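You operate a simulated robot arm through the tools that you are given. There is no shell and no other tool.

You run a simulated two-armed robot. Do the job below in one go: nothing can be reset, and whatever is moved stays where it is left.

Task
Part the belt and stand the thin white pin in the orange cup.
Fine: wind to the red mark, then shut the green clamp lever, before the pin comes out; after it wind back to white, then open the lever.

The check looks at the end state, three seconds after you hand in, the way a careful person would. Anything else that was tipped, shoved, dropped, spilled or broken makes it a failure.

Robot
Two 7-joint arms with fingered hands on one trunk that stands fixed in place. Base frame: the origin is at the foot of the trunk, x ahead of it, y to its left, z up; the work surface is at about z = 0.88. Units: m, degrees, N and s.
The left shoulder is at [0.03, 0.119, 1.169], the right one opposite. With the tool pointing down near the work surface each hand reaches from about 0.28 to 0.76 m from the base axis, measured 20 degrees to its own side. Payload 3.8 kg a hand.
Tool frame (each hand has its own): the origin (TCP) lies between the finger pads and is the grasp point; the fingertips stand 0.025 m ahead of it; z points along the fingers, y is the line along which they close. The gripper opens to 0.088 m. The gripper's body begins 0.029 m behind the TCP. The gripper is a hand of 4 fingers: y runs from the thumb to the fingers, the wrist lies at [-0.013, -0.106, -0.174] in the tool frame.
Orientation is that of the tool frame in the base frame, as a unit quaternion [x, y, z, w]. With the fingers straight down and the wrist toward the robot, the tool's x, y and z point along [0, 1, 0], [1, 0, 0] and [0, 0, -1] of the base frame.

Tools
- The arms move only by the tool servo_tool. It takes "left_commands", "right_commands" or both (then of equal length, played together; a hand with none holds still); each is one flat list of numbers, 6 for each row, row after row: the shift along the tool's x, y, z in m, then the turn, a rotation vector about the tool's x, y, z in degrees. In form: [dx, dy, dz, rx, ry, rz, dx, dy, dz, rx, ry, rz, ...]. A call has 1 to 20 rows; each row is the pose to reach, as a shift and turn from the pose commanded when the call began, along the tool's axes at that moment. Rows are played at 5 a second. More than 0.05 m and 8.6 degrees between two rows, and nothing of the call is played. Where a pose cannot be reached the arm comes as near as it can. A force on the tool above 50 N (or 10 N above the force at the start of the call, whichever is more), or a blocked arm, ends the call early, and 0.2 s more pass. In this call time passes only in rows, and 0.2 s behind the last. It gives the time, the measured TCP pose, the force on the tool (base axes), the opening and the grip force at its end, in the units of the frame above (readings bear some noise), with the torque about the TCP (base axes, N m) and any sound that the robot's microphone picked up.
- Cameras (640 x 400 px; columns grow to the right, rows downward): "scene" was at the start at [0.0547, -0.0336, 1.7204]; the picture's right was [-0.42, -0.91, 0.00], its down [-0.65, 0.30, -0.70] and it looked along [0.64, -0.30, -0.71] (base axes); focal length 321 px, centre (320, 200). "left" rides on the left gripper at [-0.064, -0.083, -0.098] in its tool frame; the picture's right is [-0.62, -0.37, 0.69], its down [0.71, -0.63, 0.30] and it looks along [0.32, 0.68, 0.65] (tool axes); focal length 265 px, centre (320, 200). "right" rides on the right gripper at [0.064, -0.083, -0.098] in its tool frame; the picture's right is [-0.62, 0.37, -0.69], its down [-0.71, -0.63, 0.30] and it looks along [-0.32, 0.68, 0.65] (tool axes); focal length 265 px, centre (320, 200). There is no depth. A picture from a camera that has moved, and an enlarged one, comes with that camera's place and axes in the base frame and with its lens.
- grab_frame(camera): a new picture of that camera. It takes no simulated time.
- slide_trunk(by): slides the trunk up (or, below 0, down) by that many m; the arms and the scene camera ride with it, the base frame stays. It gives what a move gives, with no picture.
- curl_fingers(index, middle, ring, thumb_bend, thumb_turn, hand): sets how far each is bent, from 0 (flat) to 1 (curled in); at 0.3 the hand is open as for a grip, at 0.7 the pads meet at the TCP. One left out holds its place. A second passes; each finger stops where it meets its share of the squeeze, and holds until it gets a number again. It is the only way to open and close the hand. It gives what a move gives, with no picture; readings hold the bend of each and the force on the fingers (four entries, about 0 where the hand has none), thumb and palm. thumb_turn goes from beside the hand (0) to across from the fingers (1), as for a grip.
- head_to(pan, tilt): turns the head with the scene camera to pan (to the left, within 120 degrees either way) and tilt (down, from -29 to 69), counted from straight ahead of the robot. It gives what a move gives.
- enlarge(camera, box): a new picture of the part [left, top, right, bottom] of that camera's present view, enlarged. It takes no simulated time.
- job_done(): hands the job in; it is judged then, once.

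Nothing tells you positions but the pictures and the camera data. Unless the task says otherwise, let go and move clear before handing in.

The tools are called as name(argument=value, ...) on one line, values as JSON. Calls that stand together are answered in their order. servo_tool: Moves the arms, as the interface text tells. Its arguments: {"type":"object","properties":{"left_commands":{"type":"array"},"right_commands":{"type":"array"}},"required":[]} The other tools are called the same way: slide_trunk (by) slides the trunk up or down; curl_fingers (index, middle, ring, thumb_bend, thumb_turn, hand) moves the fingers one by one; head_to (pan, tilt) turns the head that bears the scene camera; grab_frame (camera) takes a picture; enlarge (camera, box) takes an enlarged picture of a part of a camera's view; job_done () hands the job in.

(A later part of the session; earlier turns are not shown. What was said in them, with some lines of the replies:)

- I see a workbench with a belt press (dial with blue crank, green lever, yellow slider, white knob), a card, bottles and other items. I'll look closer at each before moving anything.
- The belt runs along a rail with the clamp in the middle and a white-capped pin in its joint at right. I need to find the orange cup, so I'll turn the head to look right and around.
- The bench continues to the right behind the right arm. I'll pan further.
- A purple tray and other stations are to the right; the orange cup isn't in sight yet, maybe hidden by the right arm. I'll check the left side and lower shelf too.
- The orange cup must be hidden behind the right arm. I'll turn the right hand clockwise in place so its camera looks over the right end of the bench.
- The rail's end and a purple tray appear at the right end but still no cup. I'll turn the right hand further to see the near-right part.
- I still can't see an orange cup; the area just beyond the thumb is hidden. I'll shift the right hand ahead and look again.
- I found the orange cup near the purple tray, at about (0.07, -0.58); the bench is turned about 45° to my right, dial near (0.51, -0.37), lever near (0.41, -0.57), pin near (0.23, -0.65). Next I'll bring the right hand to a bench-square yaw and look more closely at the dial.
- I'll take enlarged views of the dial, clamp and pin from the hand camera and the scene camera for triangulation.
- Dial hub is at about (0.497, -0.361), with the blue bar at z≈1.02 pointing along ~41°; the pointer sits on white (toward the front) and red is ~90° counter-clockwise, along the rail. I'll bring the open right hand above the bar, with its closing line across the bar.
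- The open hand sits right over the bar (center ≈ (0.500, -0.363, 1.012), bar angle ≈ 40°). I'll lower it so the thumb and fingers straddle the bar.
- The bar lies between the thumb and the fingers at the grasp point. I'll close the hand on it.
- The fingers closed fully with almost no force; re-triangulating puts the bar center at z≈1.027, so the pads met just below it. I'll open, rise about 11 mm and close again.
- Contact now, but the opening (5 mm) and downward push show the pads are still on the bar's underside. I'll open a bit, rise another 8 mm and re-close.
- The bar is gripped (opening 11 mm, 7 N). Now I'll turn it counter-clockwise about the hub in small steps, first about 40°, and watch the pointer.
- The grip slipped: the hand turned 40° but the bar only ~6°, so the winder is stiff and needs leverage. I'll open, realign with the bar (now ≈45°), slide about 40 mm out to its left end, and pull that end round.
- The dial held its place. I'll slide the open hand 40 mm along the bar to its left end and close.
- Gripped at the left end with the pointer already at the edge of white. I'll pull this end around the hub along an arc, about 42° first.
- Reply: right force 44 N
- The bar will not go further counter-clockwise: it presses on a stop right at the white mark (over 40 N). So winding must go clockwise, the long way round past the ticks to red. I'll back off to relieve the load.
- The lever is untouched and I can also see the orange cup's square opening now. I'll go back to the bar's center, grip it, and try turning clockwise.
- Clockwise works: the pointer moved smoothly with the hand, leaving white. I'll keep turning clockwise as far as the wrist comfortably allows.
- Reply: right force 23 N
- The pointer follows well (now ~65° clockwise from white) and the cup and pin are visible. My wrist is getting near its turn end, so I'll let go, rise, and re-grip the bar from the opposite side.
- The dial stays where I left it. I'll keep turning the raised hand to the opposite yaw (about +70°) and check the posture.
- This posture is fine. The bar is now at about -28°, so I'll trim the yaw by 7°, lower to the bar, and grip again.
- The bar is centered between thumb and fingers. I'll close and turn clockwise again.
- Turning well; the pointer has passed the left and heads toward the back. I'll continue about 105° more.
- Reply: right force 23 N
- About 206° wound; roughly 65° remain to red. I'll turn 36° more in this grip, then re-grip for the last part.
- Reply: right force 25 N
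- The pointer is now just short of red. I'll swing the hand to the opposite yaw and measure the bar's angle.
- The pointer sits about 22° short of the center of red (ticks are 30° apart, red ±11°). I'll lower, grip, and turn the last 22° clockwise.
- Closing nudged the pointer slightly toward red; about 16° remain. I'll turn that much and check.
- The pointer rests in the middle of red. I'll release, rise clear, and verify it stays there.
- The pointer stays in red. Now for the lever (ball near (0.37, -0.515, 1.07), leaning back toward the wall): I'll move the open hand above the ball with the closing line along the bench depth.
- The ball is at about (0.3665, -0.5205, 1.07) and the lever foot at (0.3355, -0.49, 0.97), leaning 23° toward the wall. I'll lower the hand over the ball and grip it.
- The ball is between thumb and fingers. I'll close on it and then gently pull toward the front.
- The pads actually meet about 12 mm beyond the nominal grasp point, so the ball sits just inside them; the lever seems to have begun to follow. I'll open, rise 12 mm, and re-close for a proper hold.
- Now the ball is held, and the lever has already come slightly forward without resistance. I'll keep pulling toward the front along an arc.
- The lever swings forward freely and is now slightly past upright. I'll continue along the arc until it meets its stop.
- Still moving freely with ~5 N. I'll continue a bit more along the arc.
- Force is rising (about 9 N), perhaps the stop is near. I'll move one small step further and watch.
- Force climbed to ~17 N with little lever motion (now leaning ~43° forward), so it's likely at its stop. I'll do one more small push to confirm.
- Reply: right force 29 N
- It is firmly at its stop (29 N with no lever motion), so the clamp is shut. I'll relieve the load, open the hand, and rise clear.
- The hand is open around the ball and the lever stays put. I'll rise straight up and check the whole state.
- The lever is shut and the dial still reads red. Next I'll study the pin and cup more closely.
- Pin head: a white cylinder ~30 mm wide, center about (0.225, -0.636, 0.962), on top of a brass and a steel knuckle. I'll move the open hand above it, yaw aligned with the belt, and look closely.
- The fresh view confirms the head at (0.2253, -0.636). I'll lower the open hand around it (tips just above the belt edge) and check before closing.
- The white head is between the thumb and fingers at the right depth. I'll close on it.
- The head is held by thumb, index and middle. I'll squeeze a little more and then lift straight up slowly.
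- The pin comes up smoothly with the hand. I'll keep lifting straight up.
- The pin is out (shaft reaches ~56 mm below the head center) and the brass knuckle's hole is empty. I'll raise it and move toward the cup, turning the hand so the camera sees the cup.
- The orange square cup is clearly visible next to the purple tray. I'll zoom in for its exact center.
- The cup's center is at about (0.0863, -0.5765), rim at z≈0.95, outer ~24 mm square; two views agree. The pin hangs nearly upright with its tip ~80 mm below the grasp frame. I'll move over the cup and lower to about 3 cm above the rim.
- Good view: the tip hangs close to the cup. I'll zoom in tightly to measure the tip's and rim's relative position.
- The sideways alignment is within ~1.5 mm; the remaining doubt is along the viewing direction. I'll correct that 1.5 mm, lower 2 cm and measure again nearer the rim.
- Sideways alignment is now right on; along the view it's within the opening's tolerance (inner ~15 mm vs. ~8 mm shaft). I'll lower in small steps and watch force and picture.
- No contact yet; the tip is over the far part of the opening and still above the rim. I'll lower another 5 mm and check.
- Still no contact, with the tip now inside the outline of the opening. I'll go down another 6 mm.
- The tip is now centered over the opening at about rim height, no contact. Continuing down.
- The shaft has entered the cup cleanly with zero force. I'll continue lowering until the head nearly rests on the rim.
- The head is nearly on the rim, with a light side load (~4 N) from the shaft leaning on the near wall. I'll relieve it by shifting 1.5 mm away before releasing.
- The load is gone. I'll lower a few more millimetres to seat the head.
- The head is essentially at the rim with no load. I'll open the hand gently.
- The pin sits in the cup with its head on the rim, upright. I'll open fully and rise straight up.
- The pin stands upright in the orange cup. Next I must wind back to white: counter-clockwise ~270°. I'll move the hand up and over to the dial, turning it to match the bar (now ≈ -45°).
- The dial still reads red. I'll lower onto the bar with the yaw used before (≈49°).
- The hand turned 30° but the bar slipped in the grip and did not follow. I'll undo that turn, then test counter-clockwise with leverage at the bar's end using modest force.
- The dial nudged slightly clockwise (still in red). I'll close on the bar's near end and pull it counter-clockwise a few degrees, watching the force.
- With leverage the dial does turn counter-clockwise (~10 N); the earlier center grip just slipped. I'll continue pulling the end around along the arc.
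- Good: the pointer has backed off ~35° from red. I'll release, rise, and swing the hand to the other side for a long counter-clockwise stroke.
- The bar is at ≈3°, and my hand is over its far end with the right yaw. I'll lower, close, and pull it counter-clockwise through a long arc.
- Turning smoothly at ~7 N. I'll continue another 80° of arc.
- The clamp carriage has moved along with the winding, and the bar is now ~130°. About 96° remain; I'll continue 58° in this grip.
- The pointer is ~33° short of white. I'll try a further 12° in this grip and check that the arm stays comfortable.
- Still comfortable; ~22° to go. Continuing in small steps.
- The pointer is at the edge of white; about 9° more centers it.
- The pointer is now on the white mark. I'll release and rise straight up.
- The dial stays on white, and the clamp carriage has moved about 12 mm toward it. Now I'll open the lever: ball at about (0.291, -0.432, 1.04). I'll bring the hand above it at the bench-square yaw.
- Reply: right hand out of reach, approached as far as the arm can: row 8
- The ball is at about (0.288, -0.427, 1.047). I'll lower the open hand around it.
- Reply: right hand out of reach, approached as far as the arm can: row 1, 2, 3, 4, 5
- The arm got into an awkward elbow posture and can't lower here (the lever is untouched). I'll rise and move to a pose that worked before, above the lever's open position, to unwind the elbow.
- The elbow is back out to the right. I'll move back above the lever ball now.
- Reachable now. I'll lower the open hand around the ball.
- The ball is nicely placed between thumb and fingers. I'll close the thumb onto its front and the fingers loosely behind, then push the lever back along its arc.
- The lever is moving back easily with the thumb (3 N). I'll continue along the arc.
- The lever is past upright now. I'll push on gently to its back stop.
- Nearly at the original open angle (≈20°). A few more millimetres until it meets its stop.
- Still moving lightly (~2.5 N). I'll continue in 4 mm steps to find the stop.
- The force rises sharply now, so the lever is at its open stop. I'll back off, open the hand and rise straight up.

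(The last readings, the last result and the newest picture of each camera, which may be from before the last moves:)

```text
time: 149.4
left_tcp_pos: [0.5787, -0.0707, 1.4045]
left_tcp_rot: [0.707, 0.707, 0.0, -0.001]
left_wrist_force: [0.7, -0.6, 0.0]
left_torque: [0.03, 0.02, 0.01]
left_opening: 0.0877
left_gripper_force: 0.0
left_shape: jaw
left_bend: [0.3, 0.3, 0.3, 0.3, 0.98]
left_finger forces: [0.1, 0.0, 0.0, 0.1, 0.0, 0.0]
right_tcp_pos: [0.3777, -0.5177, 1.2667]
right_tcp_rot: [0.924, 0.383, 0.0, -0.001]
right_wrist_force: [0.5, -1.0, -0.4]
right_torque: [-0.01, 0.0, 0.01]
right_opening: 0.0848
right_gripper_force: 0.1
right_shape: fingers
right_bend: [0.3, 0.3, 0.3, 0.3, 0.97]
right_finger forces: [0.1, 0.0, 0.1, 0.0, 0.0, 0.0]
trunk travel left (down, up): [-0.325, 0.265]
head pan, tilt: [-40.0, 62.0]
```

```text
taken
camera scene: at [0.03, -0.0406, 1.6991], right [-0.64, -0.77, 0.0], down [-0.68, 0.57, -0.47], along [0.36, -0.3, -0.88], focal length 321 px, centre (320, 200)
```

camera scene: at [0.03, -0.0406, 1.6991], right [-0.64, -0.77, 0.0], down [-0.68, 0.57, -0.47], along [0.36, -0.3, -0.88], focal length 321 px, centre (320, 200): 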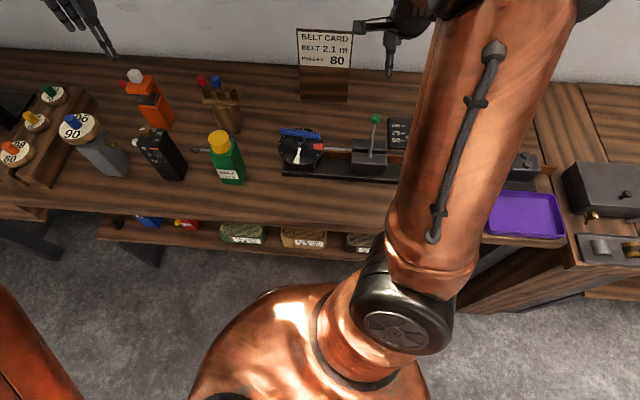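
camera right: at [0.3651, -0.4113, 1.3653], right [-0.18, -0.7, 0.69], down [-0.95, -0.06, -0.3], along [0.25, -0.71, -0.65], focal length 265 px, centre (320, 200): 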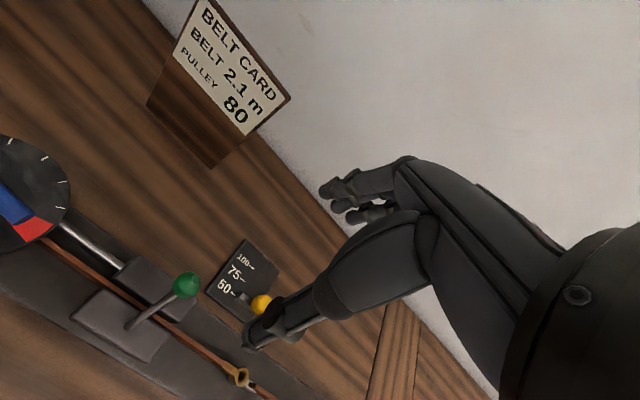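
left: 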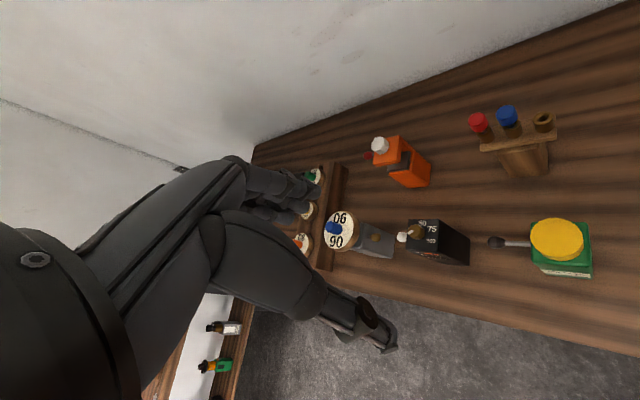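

The lever is back in its open position. I'll raise the hand, move it clear toward its starting place, and inspect everything.

servo_tool(right_commands=[-0.02, -0.02, -0.03, 0, 0, 0, -0.04, -0.04, -0.06, 0, 0, 0, -0.06, -0.07, -0.09, 0, 0, 0, -0.08, -0.1, -0.1, 0, 0, 0, -0.1, -0.12, -0.1, 0, 0, 0])

grab_frame(camera="right")

grab_frame(camera="scene")

enlarge(camera="right", box=[120, 200, 360, 400])

```text
time: 150.6
left_tcp_pos: [0.5816, -0.0692, 1.4039]
left_tcp_rot: [0.707, 0.707, 0.0, -0.001]
left_wrist_force: [0.1, 0.4, -0.5]
left_torque: [0.01, -0.04, -0.01]
left_opening: 0.0875
left_gripper_force: 0.0
left_shape: jaw
left_bend: [0.3, 0.3, 0.3, 0.3, 0.98]
left_finger forces: [0.1, 0.0, 0.0, 0.0, 0.0, 0.0]
right_tcp_pos: [0.2233, -0.5053, 1.3672]
right_tcp_rot: [0.924, 0.383, 0.0, 0.0]
right_wrist_force: [-0.3, -1.0, 0.8]
right_torque: [0.02, 0.03, 0.03]
right_opening: 0.0846
right_gripper_force: 0.0
right_shape: fingers
right_bend: [0.3, 0.3, 0.3, 0.3, 0.97]
right_finger forces: [0.0, 0.1, 0.0, 0.0, 0.0, 0.0]
trunk travel left (down, up): [-0.325, 0.265]
head pan, tilt: [-40.0, 62.0]
```

```text
taken
camera right: at [0.2109, -0.3974, 1.4654], right [-0.18, -0.7, 0.69], down [-0.95, -0.06, -0.3], along [0.25, -0.71, -0.65], focal length 265 px, centre (320, 200)
```

right: 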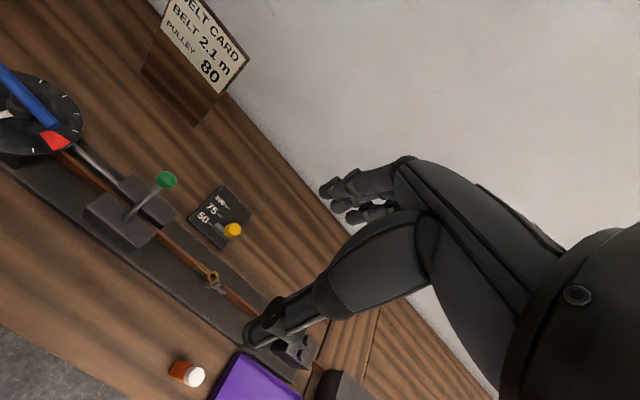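

```text
taken
camera scene: at [0.032, -0.0405, 1.6991], right [-0.64, -0.77, 0.0], down [-0.68, 0.57, -0.47], along [0.36, -0.3, -0.88], focal length 321 px, centre (320, 200)
```

scene: 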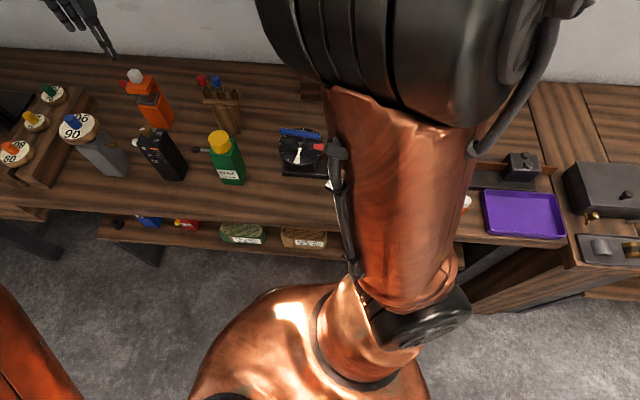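

```text
2.00 times, centred on (240, 300) of right
camera zoom: at [0.2109, -0.3974, 1.4654], right [-0.18, -0.7, 0.69], down [-0.95, -0.06, -0.3], along [0.25, -0.71, -0.65], focal length 531 px, centre (480, 0)
```

zoom: 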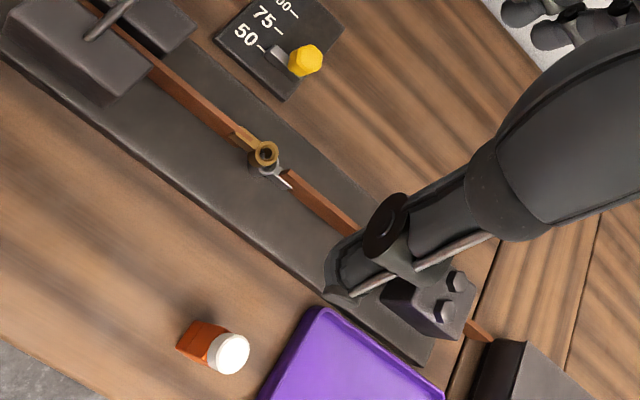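

All looks in order; I'll zoom in on the parted joint, the pin in the cup and the dial for a closer check.

enlarge(camera="right", box=[180, 250, 260, 310])

enlarge(camera="right", box=[150, 340, 230, 400])

enlarge(camera="scene", box=[90, 50, 350, 200])

```text
6.67 times, centred on (220, 280) of right
camera zoom: at [0.2109, -0.3974, 1.4654], right [-0.18, -0.7, 0.69], down [-0.95, -0.06, -0.3], along [0.25, -0.71, -0.65], focal length 1769 px, centre (987, -333)
```

zoom: 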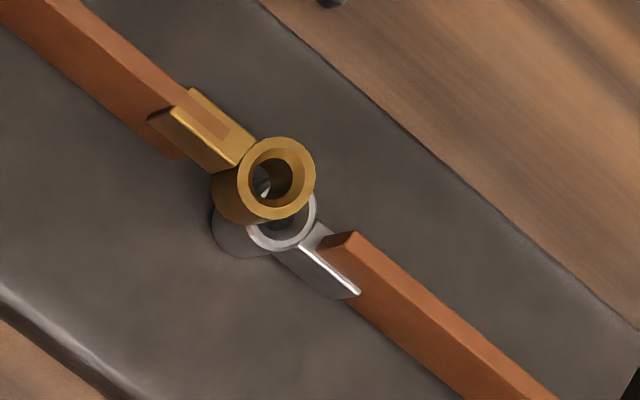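

```text
6.67 times, centred on (190, 370) of right
camera zoom: at [0.2109, -0.3974, 1.4654], right [-0.18, -0.7, 0.69], down [-0.95, -0.06, -0.3], along [0.25, -0.71, -0.65], focal length 1769 px, centre (1187, -933)
```

zoom: 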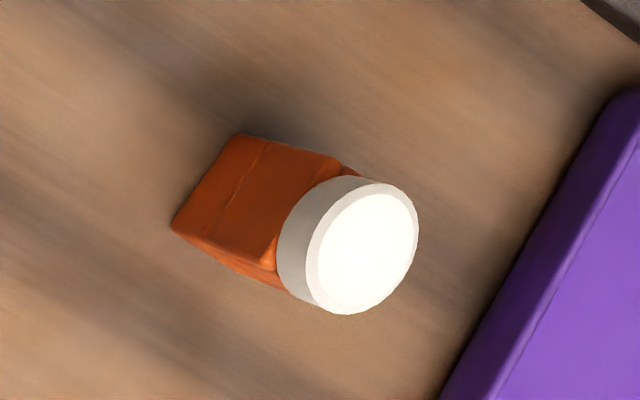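

```text
2.46 times, centred on (220, 125) of scene
camera zoom: at [0.032, -0.0405, 1.6991], right [-0.64, -0.77, 0.0], down [-0.68, 0.57, -0.47], along [0.36, -0.3, -0.88], focal length 791 px, centre (566, 385)
```

zoom: 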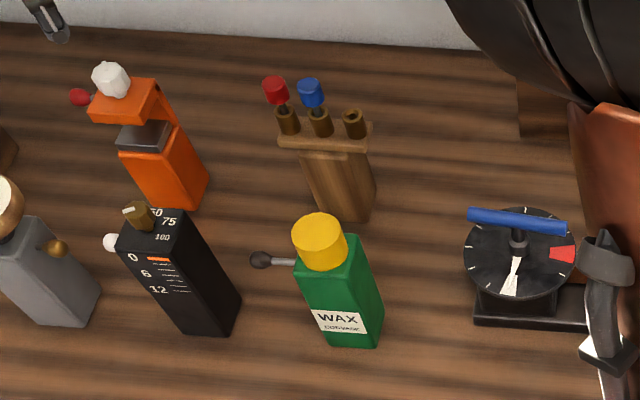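

The knuckles have come apart, the pin's head sits level on the cup rim, and nothing else has moved. I'll bring the right hand back to about its starting pose and do a last check of the dial and lever.

servo_tool(right_commands=[0.015, 0.01, 0, 0, 0, -7, 0.03, 0.02, 0, 0, 0, -14, 0.045, 0.03, 0, 0, 0, -21, 0.06, 0.04, 0, 0, 0, -28, 0.075, 0.05, 0, 0, 0, -35, 0.0891, 0.0579, 0, 0, 0, -42])

grab_frame(camera="scene")

grab_frame(camera="right")

enlarge(camera="scene", box=[260, 100, 480, 230])

enlarge(camera="right", box=[90, 120, 260, 240])

```text
time: 152.0
left_tcp_pos: [0.5804, -0.0713, 1.4038]
left_tcp_rot: [0.706, 0.708, 0.0, 0.0]
left_wrist_force: [0.5, 1.1, -1.0]
left_torque: [-0.03, 0.0, -0.01]
left_opening: 0.0877
left_gripper_force: 0.0
left_shape: jaw
left_bend: [0.3, 0.3, 0.3, 0.3, 0.98]
left_finger forces: [0.1, 0.0, 0.0, 0.1, 0.0, 0.1]
right_tcp_pos: [0.3264, -0.4831, 1.3664]
right_tcp_rot: [0.725, 0.689, 0.0, 0.0]
right_wrist_force: [0.5, 0.0, -0.3]
right_torque: [0.02, 0.02, -0.01]
right_opening: 0.0846
right_gripper_force: 0.0
right_shape: fingers
right_bend: [0.3, 0.3, 0.3, 0.3, 0.97]
right_finger forces: [0.0, 0.0, 0.1, 0.1, 0.0, 0.0]
trunk travel left (down, up): [-0.325, 0.265]
head pan, tilt: [-40.0, 62.0]
```

```text
taken
camera scene: at [0.0307, -0.0415, 1.6991], right [-0.64, -0.77, 0.0], down [-0.68, 0.57, -0.47], along [0.36, -0.3, -0.88], focal length 321 px, centre (320, 200)
```

scene: 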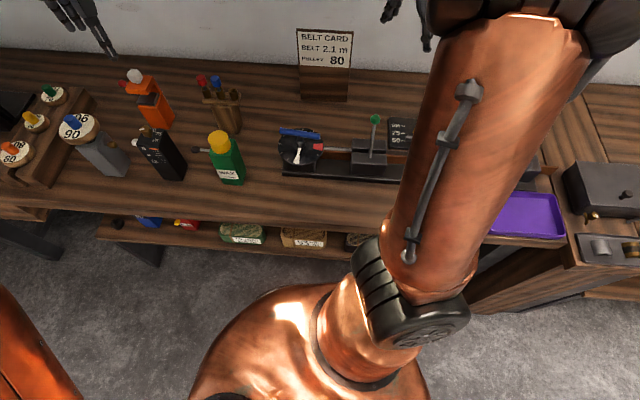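

```text
taken
camera right: at [0.2479, -0.4121, 1.4648], right [0.34, -0.64, 0.69], down [-0.67, -0.68, -0.3], along [0.67, -0.36, -0.65], focal length 265 px, centre (320, 200)
```

right: 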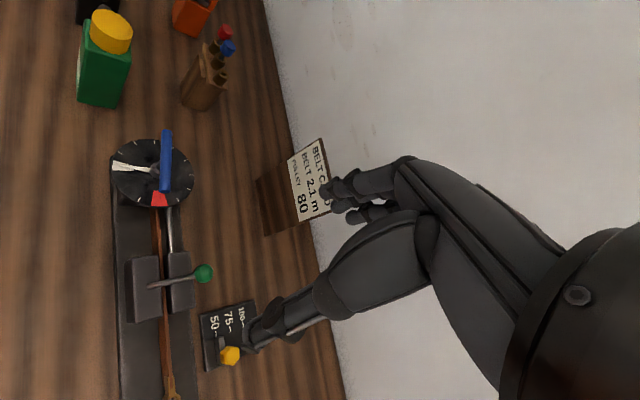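

```text
2.91 times, centred on (370, 165) of scene
camera zoom: at [0.0307, -0.0415, 1.6991], right [-0.64, -0.77, 0.0], down [-0.68, 0.57, -0.47], along [0.36, -0.3, -0.88], focal length 935 px, centre (174, 302)
```

zoom: 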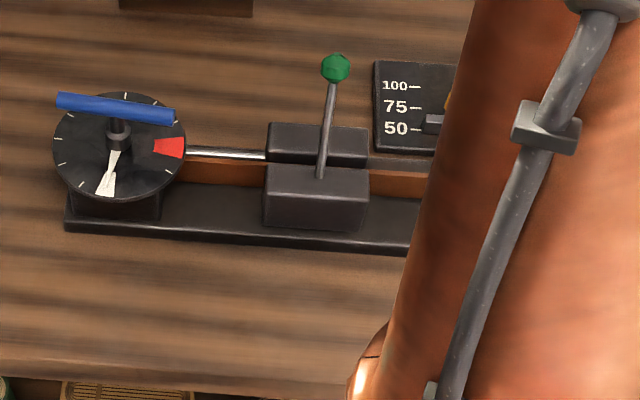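

```text
3.33 times, centred on (175, 180) of right
camera zoom: at [0.2479, -0.4121, 1.4648], right [0.34, -0.64, 0.69], down [-0.67, -0.68, -0.3], along [0.67, -0.36, -0.65], focal length 885 px, centre (803, 267)
```

zoom: 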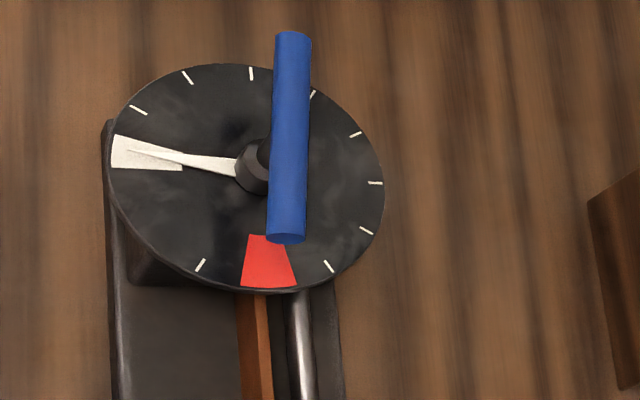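

The pointer rests on white, the lever is fully open, and the joint is apart. The white pin stands in the orange cup and everything else is where it was. Both hands are clear, so I'm handing in.

job_done()

```text
The job is handed in.
```

The belt is parted and the white pin is standing in the orange cup, its head resting on the rim. I've handed the job in; no verdict has come back.

- **Before the pin came out:** I wound the dial clockwise to the red mark, then shut the green lever to its stop.
- **Pin:** it lifted straight out and went into the cup without tipping it. The dial was still in red with the lever shut when it came out.
- **After:** I wound the dial back to white, then opened the lever to its stop. The two belt ends are now about 12 mm apart along the rail.

Two slips along the way, neither of which moved anything out of place:
- **Dial:** at the start I pushed it counter-clockwise against its stop at white, with over 40 N, before finding that it winds clockwise. After the pin was out, it also turned a few degrees clockwise while I was re-gripping, still within red.
- **Arm:** it once got into a posture where it could not reach the lever, so I backed off and came in again.

In the last pictures the dial pointer was on white, the lever was open, and nothing else I could see had moved. Both hands are clear of the bench.
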